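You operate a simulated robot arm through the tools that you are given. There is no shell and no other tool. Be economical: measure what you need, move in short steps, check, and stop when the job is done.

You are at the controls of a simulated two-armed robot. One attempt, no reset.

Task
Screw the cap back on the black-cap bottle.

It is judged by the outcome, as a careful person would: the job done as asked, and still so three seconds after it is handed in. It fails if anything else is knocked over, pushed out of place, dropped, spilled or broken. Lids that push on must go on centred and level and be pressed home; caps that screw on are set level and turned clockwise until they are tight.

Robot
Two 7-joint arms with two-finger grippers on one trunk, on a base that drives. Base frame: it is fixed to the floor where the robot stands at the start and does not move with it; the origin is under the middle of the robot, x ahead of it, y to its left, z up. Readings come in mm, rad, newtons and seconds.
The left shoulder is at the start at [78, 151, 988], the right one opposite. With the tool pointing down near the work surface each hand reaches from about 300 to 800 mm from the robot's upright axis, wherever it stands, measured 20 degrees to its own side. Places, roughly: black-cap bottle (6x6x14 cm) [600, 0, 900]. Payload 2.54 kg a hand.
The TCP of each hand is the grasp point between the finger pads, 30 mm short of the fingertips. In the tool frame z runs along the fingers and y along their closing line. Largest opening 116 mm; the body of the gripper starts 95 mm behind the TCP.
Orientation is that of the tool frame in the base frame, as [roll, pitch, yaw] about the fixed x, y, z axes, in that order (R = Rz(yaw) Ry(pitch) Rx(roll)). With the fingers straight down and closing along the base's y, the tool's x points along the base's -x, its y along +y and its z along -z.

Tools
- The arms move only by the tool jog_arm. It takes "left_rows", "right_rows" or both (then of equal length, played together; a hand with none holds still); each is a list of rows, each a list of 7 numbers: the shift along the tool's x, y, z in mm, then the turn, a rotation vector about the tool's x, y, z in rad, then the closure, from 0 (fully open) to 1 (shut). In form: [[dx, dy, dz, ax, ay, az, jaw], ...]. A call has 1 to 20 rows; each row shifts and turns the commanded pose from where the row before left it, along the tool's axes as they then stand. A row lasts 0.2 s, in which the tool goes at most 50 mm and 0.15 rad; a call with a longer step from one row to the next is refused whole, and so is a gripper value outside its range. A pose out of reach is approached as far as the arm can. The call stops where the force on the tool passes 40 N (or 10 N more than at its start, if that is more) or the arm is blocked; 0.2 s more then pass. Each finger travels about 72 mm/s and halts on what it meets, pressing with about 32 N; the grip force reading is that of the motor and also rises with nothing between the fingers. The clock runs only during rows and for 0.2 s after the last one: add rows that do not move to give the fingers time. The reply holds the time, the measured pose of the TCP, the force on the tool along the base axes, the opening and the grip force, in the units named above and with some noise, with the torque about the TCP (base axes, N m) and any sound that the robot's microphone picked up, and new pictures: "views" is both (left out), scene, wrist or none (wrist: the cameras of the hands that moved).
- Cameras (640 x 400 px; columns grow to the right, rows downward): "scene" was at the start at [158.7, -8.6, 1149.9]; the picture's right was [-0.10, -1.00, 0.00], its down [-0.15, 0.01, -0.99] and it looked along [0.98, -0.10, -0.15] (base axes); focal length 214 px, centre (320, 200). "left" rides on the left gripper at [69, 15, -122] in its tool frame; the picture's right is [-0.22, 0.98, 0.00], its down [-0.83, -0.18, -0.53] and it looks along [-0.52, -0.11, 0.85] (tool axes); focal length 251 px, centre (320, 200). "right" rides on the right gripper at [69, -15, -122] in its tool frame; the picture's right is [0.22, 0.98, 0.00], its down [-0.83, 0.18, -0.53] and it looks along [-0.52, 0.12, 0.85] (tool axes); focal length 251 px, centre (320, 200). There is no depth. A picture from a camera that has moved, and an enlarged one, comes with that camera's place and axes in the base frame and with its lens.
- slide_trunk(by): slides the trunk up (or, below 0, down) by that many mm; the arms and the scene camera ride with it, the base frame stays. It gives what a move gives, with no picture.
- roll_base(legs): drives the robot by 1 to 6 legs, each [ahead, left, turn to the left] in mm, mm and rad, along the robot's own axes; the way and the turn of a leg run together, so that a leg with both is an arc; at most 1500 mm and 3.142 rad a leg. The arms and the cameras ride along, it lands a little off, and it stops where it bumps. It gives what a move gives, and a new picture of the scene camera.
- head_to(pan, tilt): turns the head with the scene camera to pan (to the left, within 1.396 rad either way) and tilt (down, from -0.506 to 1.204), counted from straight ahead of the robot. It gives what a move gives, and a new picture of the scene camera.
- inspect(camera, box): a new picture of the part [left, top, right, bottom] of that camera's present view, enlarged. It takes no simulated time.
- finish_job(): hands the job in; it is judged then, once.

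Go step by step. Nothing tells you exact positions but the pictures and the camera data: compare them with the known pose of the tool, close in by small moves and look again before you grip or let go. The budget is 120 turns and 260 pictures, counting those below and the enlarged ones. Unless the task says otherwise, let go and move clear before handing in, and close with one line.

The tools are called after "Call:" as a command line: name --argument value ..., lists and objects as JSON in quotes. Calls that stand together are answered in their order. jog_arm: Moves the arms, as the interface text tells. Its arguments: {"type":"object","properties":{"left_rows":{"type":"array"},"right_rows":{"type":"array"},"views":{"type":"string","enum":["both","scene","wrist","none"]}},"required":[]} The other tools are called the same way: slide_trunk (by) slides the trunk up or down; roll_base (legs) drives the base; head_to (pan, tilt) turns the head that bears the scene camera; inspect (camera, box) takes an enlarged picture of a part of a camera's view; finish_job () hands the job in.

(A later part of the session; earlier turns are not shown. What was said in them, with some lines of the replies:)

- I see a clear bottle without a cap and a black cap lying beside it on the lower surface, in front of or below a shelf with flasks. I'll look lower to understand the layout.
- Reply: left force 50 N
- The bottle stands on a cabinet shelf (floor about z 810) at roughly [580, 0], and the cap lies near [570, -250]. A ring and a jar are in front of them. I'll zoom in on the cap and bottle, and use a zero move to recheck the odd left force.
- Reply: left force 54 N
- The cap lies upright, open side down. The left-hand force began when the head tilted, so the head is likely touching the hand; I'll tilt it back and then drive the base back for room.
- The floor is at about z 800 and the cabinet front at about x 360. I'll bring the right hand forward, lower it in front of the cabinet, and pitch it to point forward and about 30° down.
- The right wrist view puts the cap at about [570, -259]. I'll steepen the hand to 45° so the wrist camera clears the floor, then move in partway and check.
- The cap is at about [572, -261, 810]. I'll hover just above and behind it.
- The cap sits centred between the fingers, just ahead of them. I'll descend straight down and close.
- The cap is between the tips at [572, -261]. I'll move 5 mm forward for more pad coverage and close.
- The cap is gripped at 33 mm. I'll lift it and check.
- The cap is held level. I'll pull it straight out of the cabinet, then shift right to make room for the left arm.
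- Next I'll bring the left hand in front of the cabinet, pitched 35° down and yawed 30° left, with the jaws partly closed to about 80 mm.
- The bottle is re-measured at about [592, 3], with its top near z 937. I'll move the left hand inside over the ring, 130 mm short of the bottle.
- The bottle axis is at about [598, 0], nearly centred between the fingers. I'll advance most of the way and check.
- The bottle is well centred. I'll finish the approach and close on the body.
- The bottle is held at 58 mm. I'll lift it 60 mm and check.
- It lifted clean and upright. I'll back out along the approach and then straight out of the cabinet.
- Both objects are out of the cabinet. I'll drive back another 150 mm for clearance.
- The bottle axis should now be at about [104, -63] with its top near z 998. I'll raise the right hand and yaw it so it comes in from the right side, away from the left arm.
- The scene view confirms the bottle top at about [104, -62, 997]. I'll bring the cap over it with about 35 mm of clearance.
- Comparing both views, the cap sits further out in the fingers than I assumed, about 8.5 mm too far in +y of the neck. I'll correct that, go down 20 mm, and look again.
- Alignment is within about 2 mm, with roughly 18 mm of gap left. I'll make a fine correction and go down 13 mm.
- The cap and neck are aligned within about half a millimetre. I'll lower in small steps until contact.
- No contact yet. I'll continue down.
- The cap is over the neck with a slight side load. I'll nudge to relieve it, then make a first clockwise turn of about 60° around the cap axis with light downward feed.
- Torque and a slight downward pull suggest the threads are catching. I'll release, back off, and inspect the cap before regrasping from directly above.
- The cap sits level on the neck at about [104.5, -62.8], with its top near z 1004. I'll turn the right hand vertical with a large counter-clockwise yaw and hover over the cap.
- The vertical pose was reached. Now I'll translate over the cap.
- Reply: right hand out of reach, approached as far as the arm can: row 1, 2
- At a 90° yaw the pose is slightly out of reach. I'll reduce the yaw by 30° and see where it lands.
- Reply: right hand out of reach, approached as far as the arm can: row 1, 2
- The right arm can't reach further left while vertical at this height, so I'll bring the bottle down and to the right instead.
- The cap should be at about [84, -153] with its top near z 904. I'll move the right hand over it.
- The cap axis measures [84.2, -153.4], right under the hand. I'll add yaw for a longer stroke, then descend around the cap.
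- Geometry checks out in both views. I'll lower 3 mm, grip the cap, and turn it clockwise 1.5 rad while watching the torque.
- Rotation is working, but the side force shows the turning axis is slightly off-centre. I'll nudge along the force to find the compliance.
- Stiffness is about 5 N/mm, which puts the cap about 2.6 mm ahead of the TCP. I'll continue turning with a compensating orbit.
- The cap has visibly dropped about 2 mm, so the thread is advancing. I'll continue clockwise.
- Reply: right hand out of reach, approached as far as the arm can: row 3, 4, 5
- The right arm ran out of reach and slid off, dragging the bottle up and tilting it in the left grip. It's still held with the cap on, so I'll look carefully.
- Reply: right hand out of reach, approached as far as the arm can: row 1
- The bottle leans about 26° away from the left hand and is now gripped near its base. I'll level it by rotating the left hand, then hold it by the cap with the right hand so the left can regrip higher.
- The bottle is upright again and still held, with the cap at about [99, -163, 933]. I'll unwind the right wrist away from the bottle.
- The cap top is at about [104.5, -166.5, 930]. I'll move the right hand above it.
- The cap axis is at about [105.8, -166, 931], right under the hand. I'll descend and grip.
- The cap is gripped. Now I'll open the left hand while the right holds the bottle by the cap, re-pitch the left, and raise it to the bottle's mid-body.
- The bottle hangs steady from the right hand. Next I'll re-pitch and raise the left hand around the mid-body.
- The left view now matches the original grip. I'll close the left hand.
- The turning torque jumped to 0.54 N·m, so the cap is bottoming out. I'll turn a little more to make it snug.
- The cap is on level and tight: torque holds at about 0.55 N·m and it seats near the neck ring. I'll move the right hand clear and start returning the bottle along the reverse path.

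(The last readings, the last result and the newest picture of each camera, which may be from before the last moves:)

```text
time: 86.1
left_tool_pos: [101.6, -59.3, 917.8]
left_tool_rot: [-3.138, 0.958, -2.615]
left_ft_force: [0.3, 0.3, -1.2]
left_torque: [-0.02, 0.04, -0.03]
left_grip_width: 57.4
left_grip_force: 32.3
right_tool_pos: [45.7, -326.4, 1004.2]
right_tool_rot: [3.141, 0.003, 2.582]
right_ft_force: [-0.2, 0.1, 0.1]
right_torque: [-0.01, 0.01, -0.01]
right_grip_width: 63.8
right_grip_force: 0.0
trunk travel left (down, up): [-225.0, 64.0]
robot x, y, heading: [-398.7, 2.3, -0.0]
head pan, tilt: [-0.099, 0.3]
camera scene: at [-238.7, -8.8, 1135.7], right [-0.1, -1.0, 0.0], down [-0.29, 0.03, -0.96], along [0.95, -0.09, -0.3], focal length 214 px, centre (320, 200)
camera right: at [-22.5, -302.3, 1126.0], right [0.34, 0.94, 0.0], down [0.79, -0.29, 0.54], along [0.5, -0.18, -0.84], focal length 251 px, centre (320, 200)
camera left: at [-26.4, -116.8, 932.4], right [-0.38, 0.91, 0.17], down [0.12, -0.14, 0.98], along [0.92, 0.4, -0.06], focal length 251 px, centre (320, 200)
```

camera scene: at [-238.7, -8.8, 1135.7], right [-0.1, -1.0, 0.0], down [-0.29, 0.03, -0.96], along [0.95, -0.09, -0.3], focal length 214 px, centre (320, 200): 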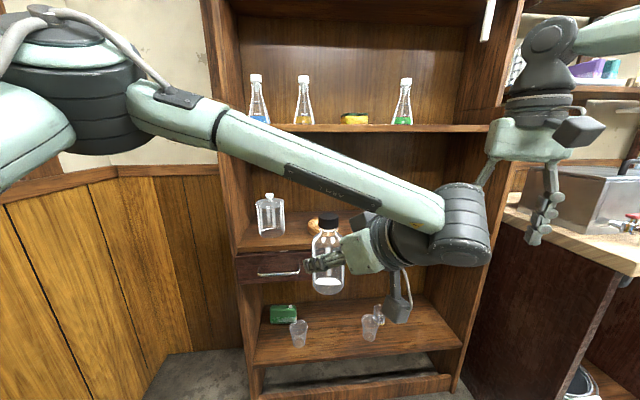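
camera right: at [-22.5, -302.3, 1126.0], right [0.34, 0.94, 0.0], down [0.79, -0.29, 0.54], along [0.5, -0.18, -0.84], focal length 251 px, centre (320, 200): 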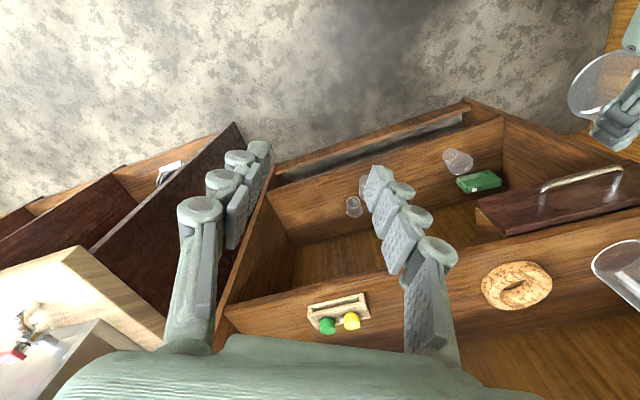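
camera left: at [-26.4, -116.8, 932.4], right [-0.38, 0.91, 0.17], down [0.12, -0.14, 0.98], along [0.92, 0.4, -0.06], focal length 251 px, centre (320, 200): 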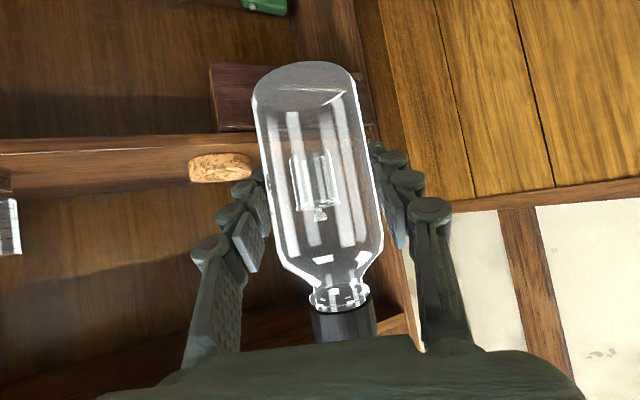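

The bottle is capped and upright in the left hand. I'll drive forward 150 mm and check its uprightness.

Call:
roll_base --legs '[[150, 0, 0]]'

Call:
inspect --camera "scene" --box '[280, 190, 400, 310]'

```text
time: 87.5
left_tool_pos: [252.2, -60.1, 919.2]
left_tool_rot: [-3.138, 0.959, -2.617]
left_ft_force: [0.2, 0.7, -2.6]
left_torque: [0.0, 0.0, 0.03]
left_grip_width: 57.3
left_grip_force: 32.8
right_tool_pos: [193.6, -326.1, 1004.1]
right_tool_rot: [3.141, 0.001, 2.581]
right_ft_force: [-0.4, 0.5, -0.3]
right_torque: [0.01, 0.02, -0.01]
right_grip_width: 63.7
right_grip_force: 0.1
trunk travel left (down, up): [-225.0, 64.0]
robot x, y, heading: [-251.7, 1.4, -0.003]
head pan, tilt: [-0.099, 0.3]
camera scene: at [-89.1, -8.8, 1135.5], right [-0.1, -1.0, 0.0], down [-0.3, 0.03, -0.95], along [0.95, -0.09, -0.3], focal length 214 px, centre (320, 200)
```

scene: 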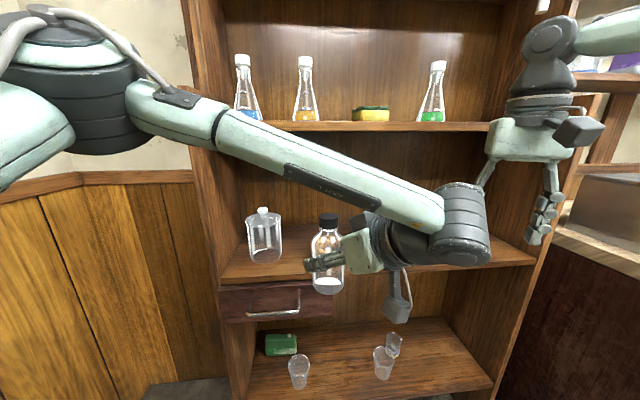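

```text
3.33 times, centred on (340, 250) of scene
camera zoom: at [-89.1, -8.8, 1135.5], right [-0.1, -1.0, 0.0], down [-0.3, 0.03, -0.95], along [0.95, -0.09, -0.3], focal length 715 px, centre (253, 33)
```

zoom: 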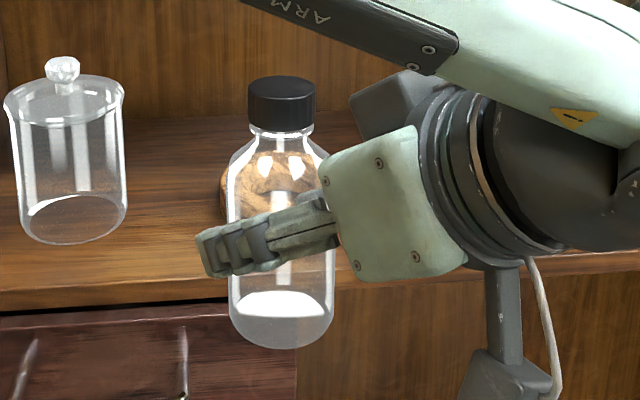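

The bottle is upright and its base matches the earlier offset from the hand. I'll retrace the path into the cabinet.

Call:
jog_arm --left_rows '[[-19.9, -20, 28.4, 0, 0, 0, 1], [-19.9, -20, 28.4, 0, 0, 0, 1], [-19.9, -20, 28.4, 0, 0, 0, 1], [-19.9, -20, 28.4, 0, 0, 0, 1], [-19.9, -20, 28.4, 0, 0, 0, 1], [-19.9, -20, 28.4, 0, 0, 0, 1], [-23, 0, 32.8, 0, 0, 0, 1], [-23, 0, 32.8, 0, 0, 0, 1], [-23, 0, 32.8, 0, 0, 0, 1], [0, 0, 0, 0, 0, 0, 1]]'

Call:
inspect --camera "scene" --box '[230, 170, 390, 280]'

```text
time: 89.7
left_tool_pos: [595.6, -1.0, 917.6]
left_tool_rot: [-3.139, 0.959, -2.619]
left_ft_force: [1.3, 0.3, -1.7]
left_torque: [-0.05, -0.02, -0.01]
left_grip_width: 57.2
left_grip_force: 31.9
right_tool_pos: [194.4, -325.9, 1003.5]
right_tool_rot: [3.141, 0.002, 2.581]
right_ft_force: [0.0, -0.8, 0.3]
right_torque: [0.04, 0.02, 0.0]
right_grip_width: 64.0
right_grip_force: 0.1
trunk travel left (down, up): [-225.0, 64.0]
robot x, y, heading: [-248.3, 0.7, -0.003]
head pan, tilt: [-0.099, 0.3]
camera scene: at [-89.7, -8.7, 1135.7], right [-0.1, -1.0, 0.0], down [-0.29, 0.03, -0.96], along [0.95, -0.09, -0.3], focal length 214 px, centre (320, 200)
camera left: at [467.3, -56.4, 931.9], right [-0.38, 0.91, 0.17], down [0.12, -0.14, 0.98], along [0.92, 0.39, -0.06], focal length 251 px, centre (320, 200)
```

scene: 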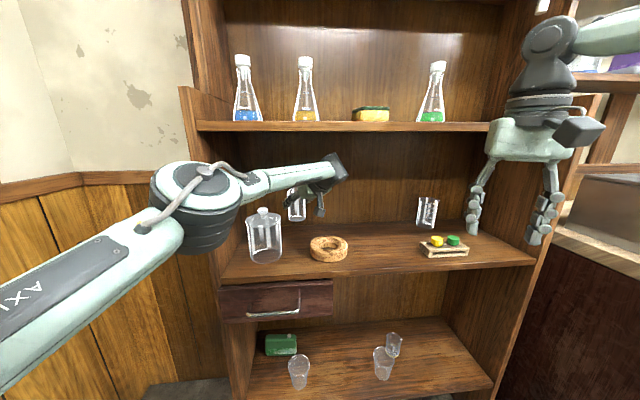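
left: 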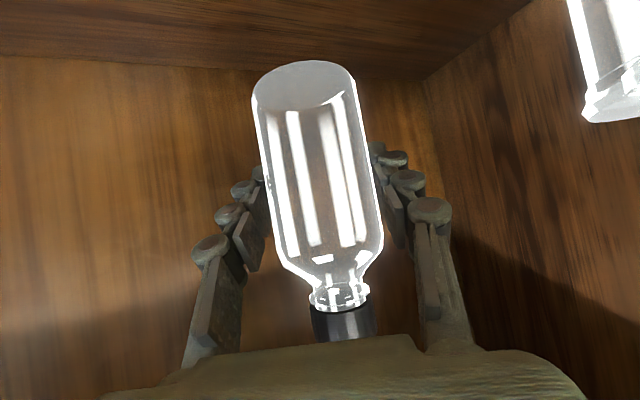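

```text
3.64 times, centred on (310, 225) of scene
camera zoom: at [-89.7, -8.7, 1135.7], right [-0.1, -1.0, 0.0], down [-0.29, 0.03, -0.96], along [0.95, -0.09, -0.3], focal length 780 px, centre (356, 109)
```

zoom: 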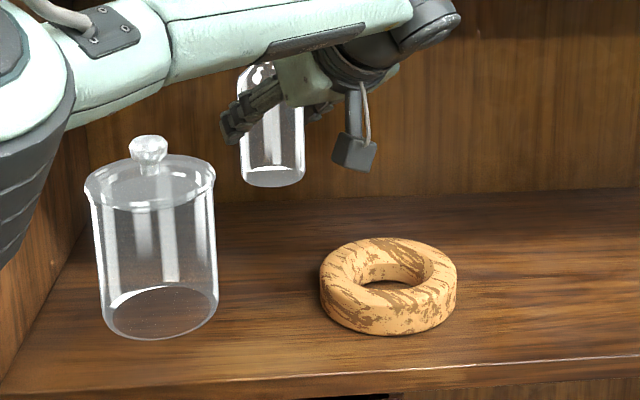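

The bottle is back over its spot. I'll lower 50 mm, then continue in fine steps.

Call:
jog_arm --left_rows '[[13.7, 0, 9.57, 0, 0, 0, 1], [13.7, 0, 9.57, 0, 0, 0, 1], [13.7, 0, 9.57, 0, 0, 0, 1], [0, 0, 0, 0, 0, 0, 1]]' --views "none"

Call:
inspect --camera "scene" --box '[250, 180, 350, 260]'

Call:
inspect --camera "left" --box '[220, 20, 440, 220]'

```text
time: 90.7
left_tool_pos: [595.0, 1.3, 867.9]
left_tool_rot: [-3.14, 0.959, -2.619]
left_ft_force: [0.5, -0.2, -1.1]
left_torque: [0.0, -0.01, 0.0]
left_grip_width: 57.0
left_grip_force: 32.5
right_tool_pos: [193.1, -326.0, 1003.2]
right_tool_rot: [3.14, 0.002, 2.581]
right_ft_force: [0.4, 0.5, 0.4]
right_torque: [0.01, 0.02, -0.01]
right_grip_width: 64.1
right_grip_force: 0.0
trunk travel left (down, up): [-225.0, 64.0]
robot x, y, heading: [-248.9, -0.2, -0.001]
head pan, tilt: [-0.099, 0.3]
```

```text
5.00 times, centred on (300, 220) of scene
camera zoom: at [-89.6, -8.7, 1135.6], right [-0.1, -1.0, 0.0], down [-0.29, 0.03, -0.96], along [0.95, -0.09, -0.3], focal length 1072 px, centre (420, 100)
```

zoom: 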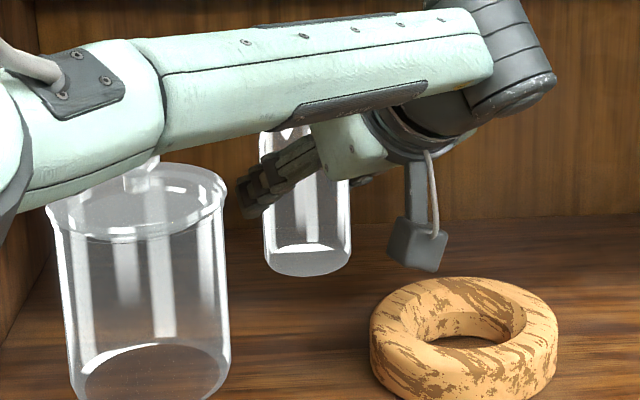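

```text
2.00 times, centred on (330, 120) of left
camera zoom: at [467.4, -56.4, 881.6], right [-0.38, 0.91, 0.17], down [0.12, -0.14, 0.98], along [0.92, 0.4, -0.06], focal length 503 px, centre (300, 360)
```

zoom: 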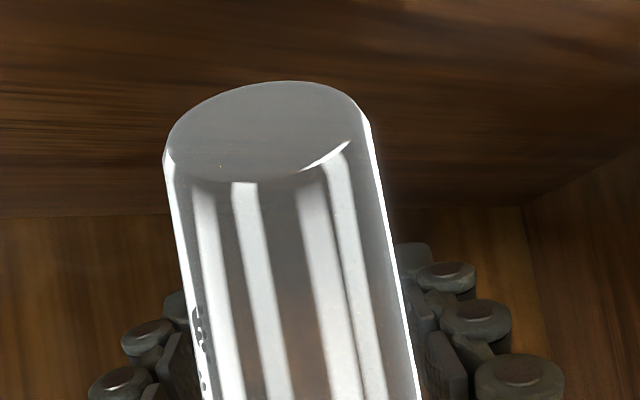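

About 9 mm remain. I'll lower slowly until the force shows contact.

Call:
jog_arm --left_rows '[[2.46, 0, 1.72, 0, 0, 0, 1], [2.46, 0, 1.72, 0, 0, 0, 1], [0.8, 0, 0.57, 0, 0, 0, 1], [0, 0, 0, 0, 0, 0, 1]]' --views "none"

Call:
jog_arm --left_rows '[[0.8, 0, 0.57, 0, 0, 0, 1], [0, 0, 0, 0, 0, 0, 1]]' --views "none"

```text
time: 91.7
left_tool_pos: [594.9, 0.1, 861.7]
left_tool_rot: [-3.141, 0.958, -2.618]
left_ft_force: [-0.4, 0.1, -1.7]
left_torque: [0.01, -0.03, 0.0]
left_grip_width: 57.1
left_grip_force: 31.9
right_tool_pos: [193.2, -326.4, 1004.9]
right_tool_rot: [3.141, 0.001, 2.582]
right_ft_force: [0.0, 0.0, 0.1]
right_torque: [0.02, -0.02, -0.02]
right_grip_width: 64.0
right_grip_force: 0.1
trunk travel left (down, up): [-225.0, 64.0]
robot x, y, heading: [-248.4, -0.8, 0.004]
head pan, tilt: [-0.099, 0.3]
```

```text
time: 92.3
left_tool_pos: [595.1, -0.5, 861.8]
left_tool_rot: [-3.141, 0.958, -2.619]
left_ft_force: [0.2, 0.4, -0.1]
left_torque: [0.05, -0.01, 0.03]
left_grip_width: 57.4
left_grip_force: 32.1
right_tool_pos: [192.7, -325.3, 1004.6]
right_tool_rot: [3.139, 0.002, 2.58]
right_ft_force: [1.0, 0.0, 0.0]
right_torque: [0.01, 0.02, -0.02]
right_grip_width: 63.6
right_grip_force: 0.0
trunk travel left (down, up): [-225.0, 64.0]
robot x, y, heading: [-249.0, -1.2, -0.001]
head pan, tilt: [-0.099, 0.3]
```

Call:
jog_arm --left_rows '[[0.8, 0, 0.57, 0, 0, 0, 1], [0, 0, 0, 0, 0, 0, 1]]' --views "none"

Call:
jog_arm --left_rows '[[0.8, 0, 0.57, 0, 0, 0, 1], [0, 0, 0, 0, 0, 0, 1]]' --views "none"

Call:
inspect --camera "scene" --box '[250, 180, 350, 260]'

```text
time: 92.9
left_tool_pos: [596.1, -0.3, 861.2]
left_tool_rot: [-3.137, 0.96, -2.615]
left_ft_force: [0.9, 0.1, 5.8]
left_torque: [0.13, -0.2, -0.03]
left_grip_width: 57.2
left_grip_force: 31.9
right_tool_pos: [193.4, -326.0, 1004.8]
right_tool_rot: [3.141, 0.002, 2.582]
right_ft_force: [0.9, -0.5, -0.6]
right_torque: [0.0, 0.0, 0.01]
right_grip_width: 63.8
right_grip_force: 0.1
trunk travel left (down, up): [-225.0, 64.0]
robot x, y, heading: [-251.3, -0.8, -0.005]
head pan, tilt: [-0.099, 0.3]
```

```text
time: 93.5
left_tool_pos: [595.3, -0.2, 861.1]
left_tool_rot: [-3.138, 0.961, -2.617]
left_ft_force: [2.9, -0.7, 9.9]
left_torque: [0.14, -0.32, 0.01]
left_grip_width: 57.1
left_grip_force: 32.1
right_tool_pos: [193.2, -325.5, 1004.4]
right_tool_rot: [3.139, 0.004, 2.583]
right_ft_force: [0.0, 0.0, 0.1]
right_torque: [0.01, -0.01, -0.01]
right_grip_width: 63.8
right_grip_force: 0.2
trunk travel left (down, up): [-225.0, 64.0]
robot x, y, heading: [-248.6, -2.7, 0.0]
head pan, tilt: [-0.099, 0.3]
```

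```text
5.00 times, centred on (300, 220) of scene
camera zoom: at [-90.8, -8.8, 1136.0], right [-0.1, -1.0, 0.0], down [-0.29, 0.03, -0.96], along [0.95, -0.09, -0.29], focal length 1072 px, centre (420, 100)
```

zoom: 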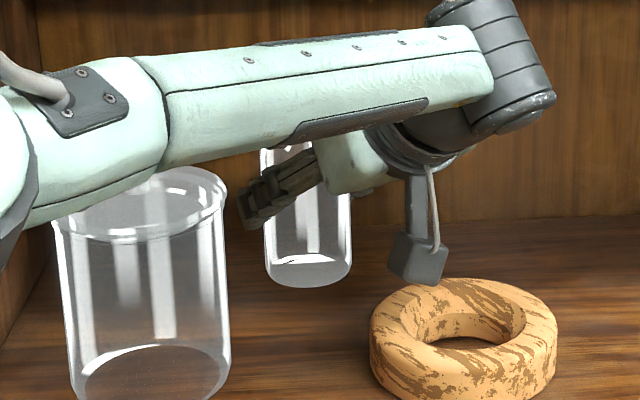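

Floor contact is at about 10 N. I'll ease off slightly and open gently.

Call:
jog_arm --left_rows '[[-0.8, 0, -0.57, 0, 0, 0, 1], [0, 0, 0, 0, 0, 0, 0.48], [0, 0, 0, 0, 0, 0, 0.4], [0, 0, 0, 0, 0, 0, 0.3], [0, 0, 0, 0, 0, 0, 0.3]]' --views "wrist"

```text
time: 94.7
left_tool_pos: [596.1, 0.7, 858.8]
left_tool_rot: [-3.14, 0.958, -2.618]
left_ft_force: [-0.2, 0.2, 0.4]
left_torque: [0.05, -0.03, 0.02]
left_grip_width: 81.4
left_grip_force: 0.0
right_tool_pos: [192.8, -325.7, 1003.9]
right_tool_rot: [-3.141, 0.001, 2.582]
right_ft_force: [0.2, -0.1, 0.6]
right_torque: [-0.01, -0.01, 0.0]
right_grip_width: 63.9
right_grip_force: 0.2
trunk travel left (down, up): [-225.0, 64.0]
robot x, y, heading: [-248.3, -1.1, 0.001]
head pan, tilt: [-0.099, 0.3]
camera left: at [467.1, -56.8, 873.0], right [-0.38, 0.91, 0.17], down [0.12, -0.14, 0.98], along [0.92, 0.4, -0.06], focal length 251 px, centre (320, 200)
```

left: 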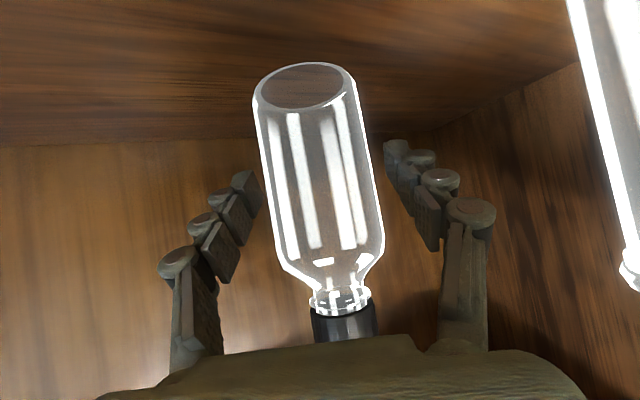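

The bottle stands on its own. I'll retract along the reverse approach.

Call:
jog_arm --left_rows '[[4.2, -0.5, -23, 0, 0, 0, 0.3], [4.2, -0.5, -23, 0, 0, 0, 0.3], [11.2, 1.5, -28, 0, 0, 0, 0.3], [11.2, 1.5, -28, 0, 0, 0, 0.3], [11.2, 1.5, -28, 0, 0, 0, 0.3], [11.3, 27.4, -25.15, 0, 0, 0, 0.3], [11.3, 27.4, -25.15, 0, 0, 0, 0.3], [11.3, 27.4, -25.15, 0, 0, 0, 0.3], [11.3, 27.4, -25.15, 0, 0, 0, 0.3], [11.3, 27.4, -25.15, 0, 0, 0, 0.3], [11.3, 27.4, -25.15, 0, 0, 0, 0.3], [0, 0, 0, 0, 0, 0, 0.3]]'

Call:
roll_base --legs '[[-150, 0, 0]]'

Call:
inspect --camera "left" --box '[120, 60, 400, 260]'

```text
time: 97.3
left_tool_pos: [258.6, -0.7, 930.9]
left_tool_rot: [-3.139, 0.958, -2.618]
left_ft_force: [-0.6, 0.8, -0.2]
left_torque: [0.02, -0.01, -0.03]
left_grip_width: 81.3
left_grip_force: 0.0
right_tool_pos: [193.4, -325.8, 1004.3]
right_tool_rot: [3.138, 0.001, 2.583]
right_ft_force: [0.1, 0.0, 0.4]
right_torque: [0.01, 0.0, 0.0]
right_grip_width: 63.6
right_grip_force: 0.0
trunk travel left (down, up): [-225.0, 64.0]
robot x, y, heading: [-246.6, 1.3, 0.002]
head pan, tilt: [-0.099, 0.3]
camera scene: at [-89.7, -8.8, 1135.6], right [-0.1, -1.0, 0.0], down [-0.29, 0.03, -0.96], along [0.95, -0.09, -0.3], focal length 214 px, centre (320, 200)
camera left: at [129.6, -57.2, 944.3], right [-0.38, 0.91, 0.17], down [0.12, -0.14, 0.98], along [0.92, 0.4, -0.06], focal length 251 px, centre (320, 200)
```

scene: 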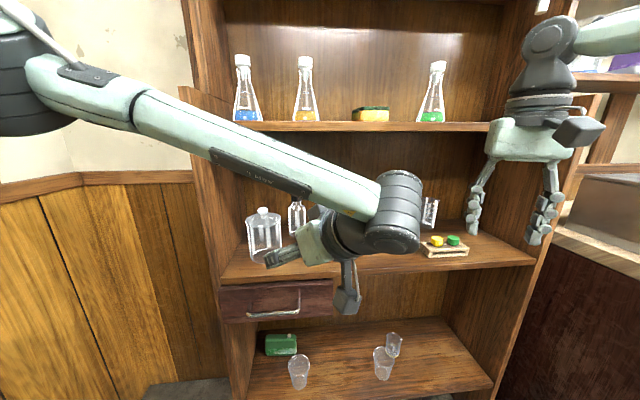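
left: 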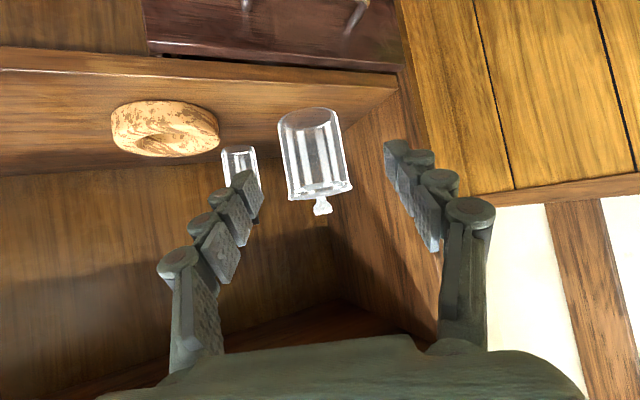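

```text
time: 98.6
left_tool_pos: [108.5, -0.8, 930.3]
left_tool_rot: [-3.139, 0.959, -2.618]
left_ft_force: [-0.4, 0.5, -0.3]
left_torque: [-0.03, 0.0, -0.01]
left_grip_width: 81.4
left_grip_force: 0.1
right_tool_pos: [43.0, -326.7, 1004.2]
right_tool_rot: [3.14, 0.001, 2.582]
right_ft_force: [0.6, 0.1, 1.1]
right_torque: [0.02, -0.02, 0.03]
right_grip_width: 63.8
right_grip_force: 0.2
trunk travel left (down, up): [-225.0, 64.0]
robot x, y, heading: [-400.7, 2.4, -0.001]
head pan, tilt: [-0.099, 0.3]
camera scene: at [-239.7, -8.8, 1135.8], right [-0.1, -1.0, 0.0], down [-0.29, 0.03, -0.96], along [0.95, -0.09, -0.29], focal length 214 px, centre (320, 200)
```

scene: 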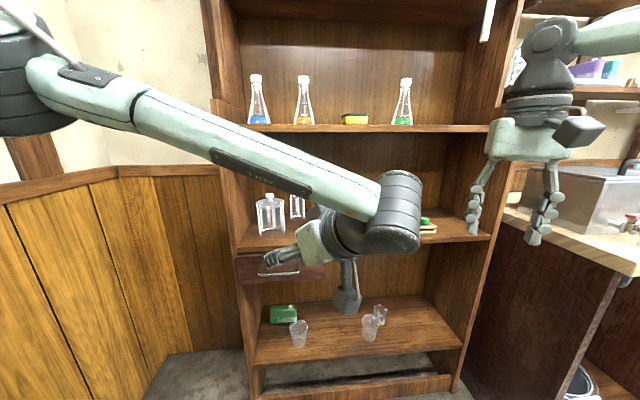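

```text
2.00 times, centred on (260, 160) of left
camera zoom: at [-19.9, -57.3, 944.4], right [-0.38, 0.91, 0.17], down [0.12, -0.14, 0.98], along [0.92, 0.4, -0.06], focal length 503 px, centre (440, 280)
```

zoom: 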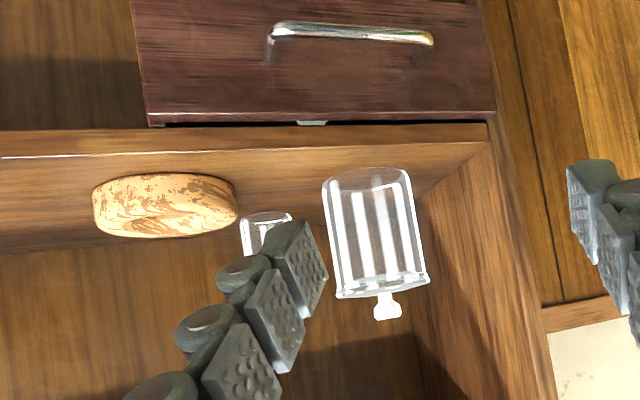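

I'll lower the left arm for an unobstructed final look.

Call:
jog_arm --left_rows '[[40, 0, 28, 0, 0, 0, 0.3], [40, 0, 28, 0, 0, 0, 0.3], [40, 0, 28, 0, 0, 0, 0.3], [0, 0, 0, 0, 0, 0, 0.3]]' --views "scene"

Call:
inspect --camera "scene" --box '[230, 170, 360, 260]'

```text
time: 99.6
left_tool_pos: [109.2, -1.4, 783.7]
left_tool_rot: [-3.141, 0.959, -2.618]
left_ft_force: [1.0, 0.3, -0.1]
left_torque: [-0.05, 0.03, -0.01]
left_grip_width: 81.2
left_grip_force: 0.0
right_tool_pos: [45.0, -326.7, 1003.0]
right_tool_rot: [3.14, 0.001, 2.58]
right_ft_force: [0.1, -0.8, 0.1]
right_torque: [0.0, -0.02, 0.03]
right_grip_width: 63.8
right_grip_force: 0.0
trunk travel left (down, up): [-225.0, 64.0]
robot x, y, heading: [-399.0, 1.4, 0.005]
head pan, tilt: [-0.099, 0.3]
camera scene: at [-239.2, -8.8, 1135.7], right [-0.1, -1.0, 0.0], down [-0.29, 0.03, -0.96], along [0.95, -0.09, -0.3], focal length 214 px, centre (320, 200)
```

scene: 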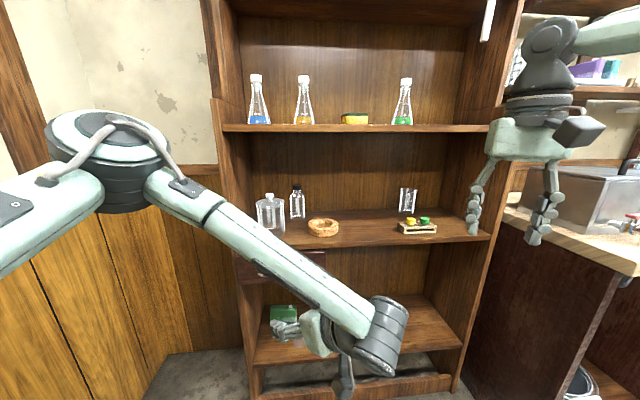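

```text
4.44 times, centred on (295, 215) of scene
camera zoom: at [-239.2, -8.8, 1135.7], right [-0.1, -1.0, 0.0], down [-0.29, 0.03, -0.96], along [0.95, -0.09, -0.3], focal length 953 px, centre (431, 133)
```

zoom: 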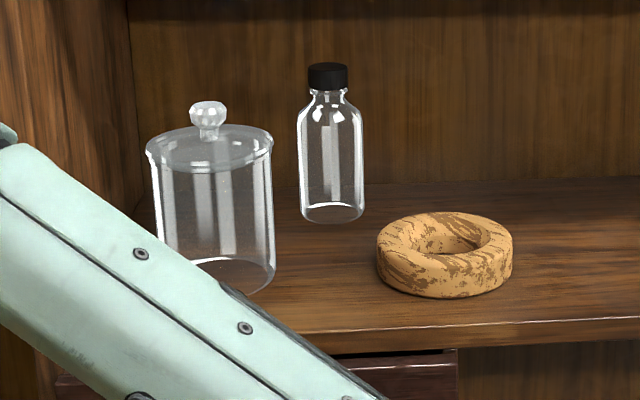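

The bottle is back upright in its place with the black cap on level and tight. The jar, ring and other items are undisturbed, and both hands are empty and clear, so I'm handing in.

Call:
finish_job

```text
The job is handed in.
```

The black cap is screwed on level and tight, and the bottle is back upright in its place on the shelf. Partway through, the right hand ran out of reach and pulled the bottle up at a tilt in the left grip. I righted and regripped it, nothing was dropped, and nothing else looks moved.
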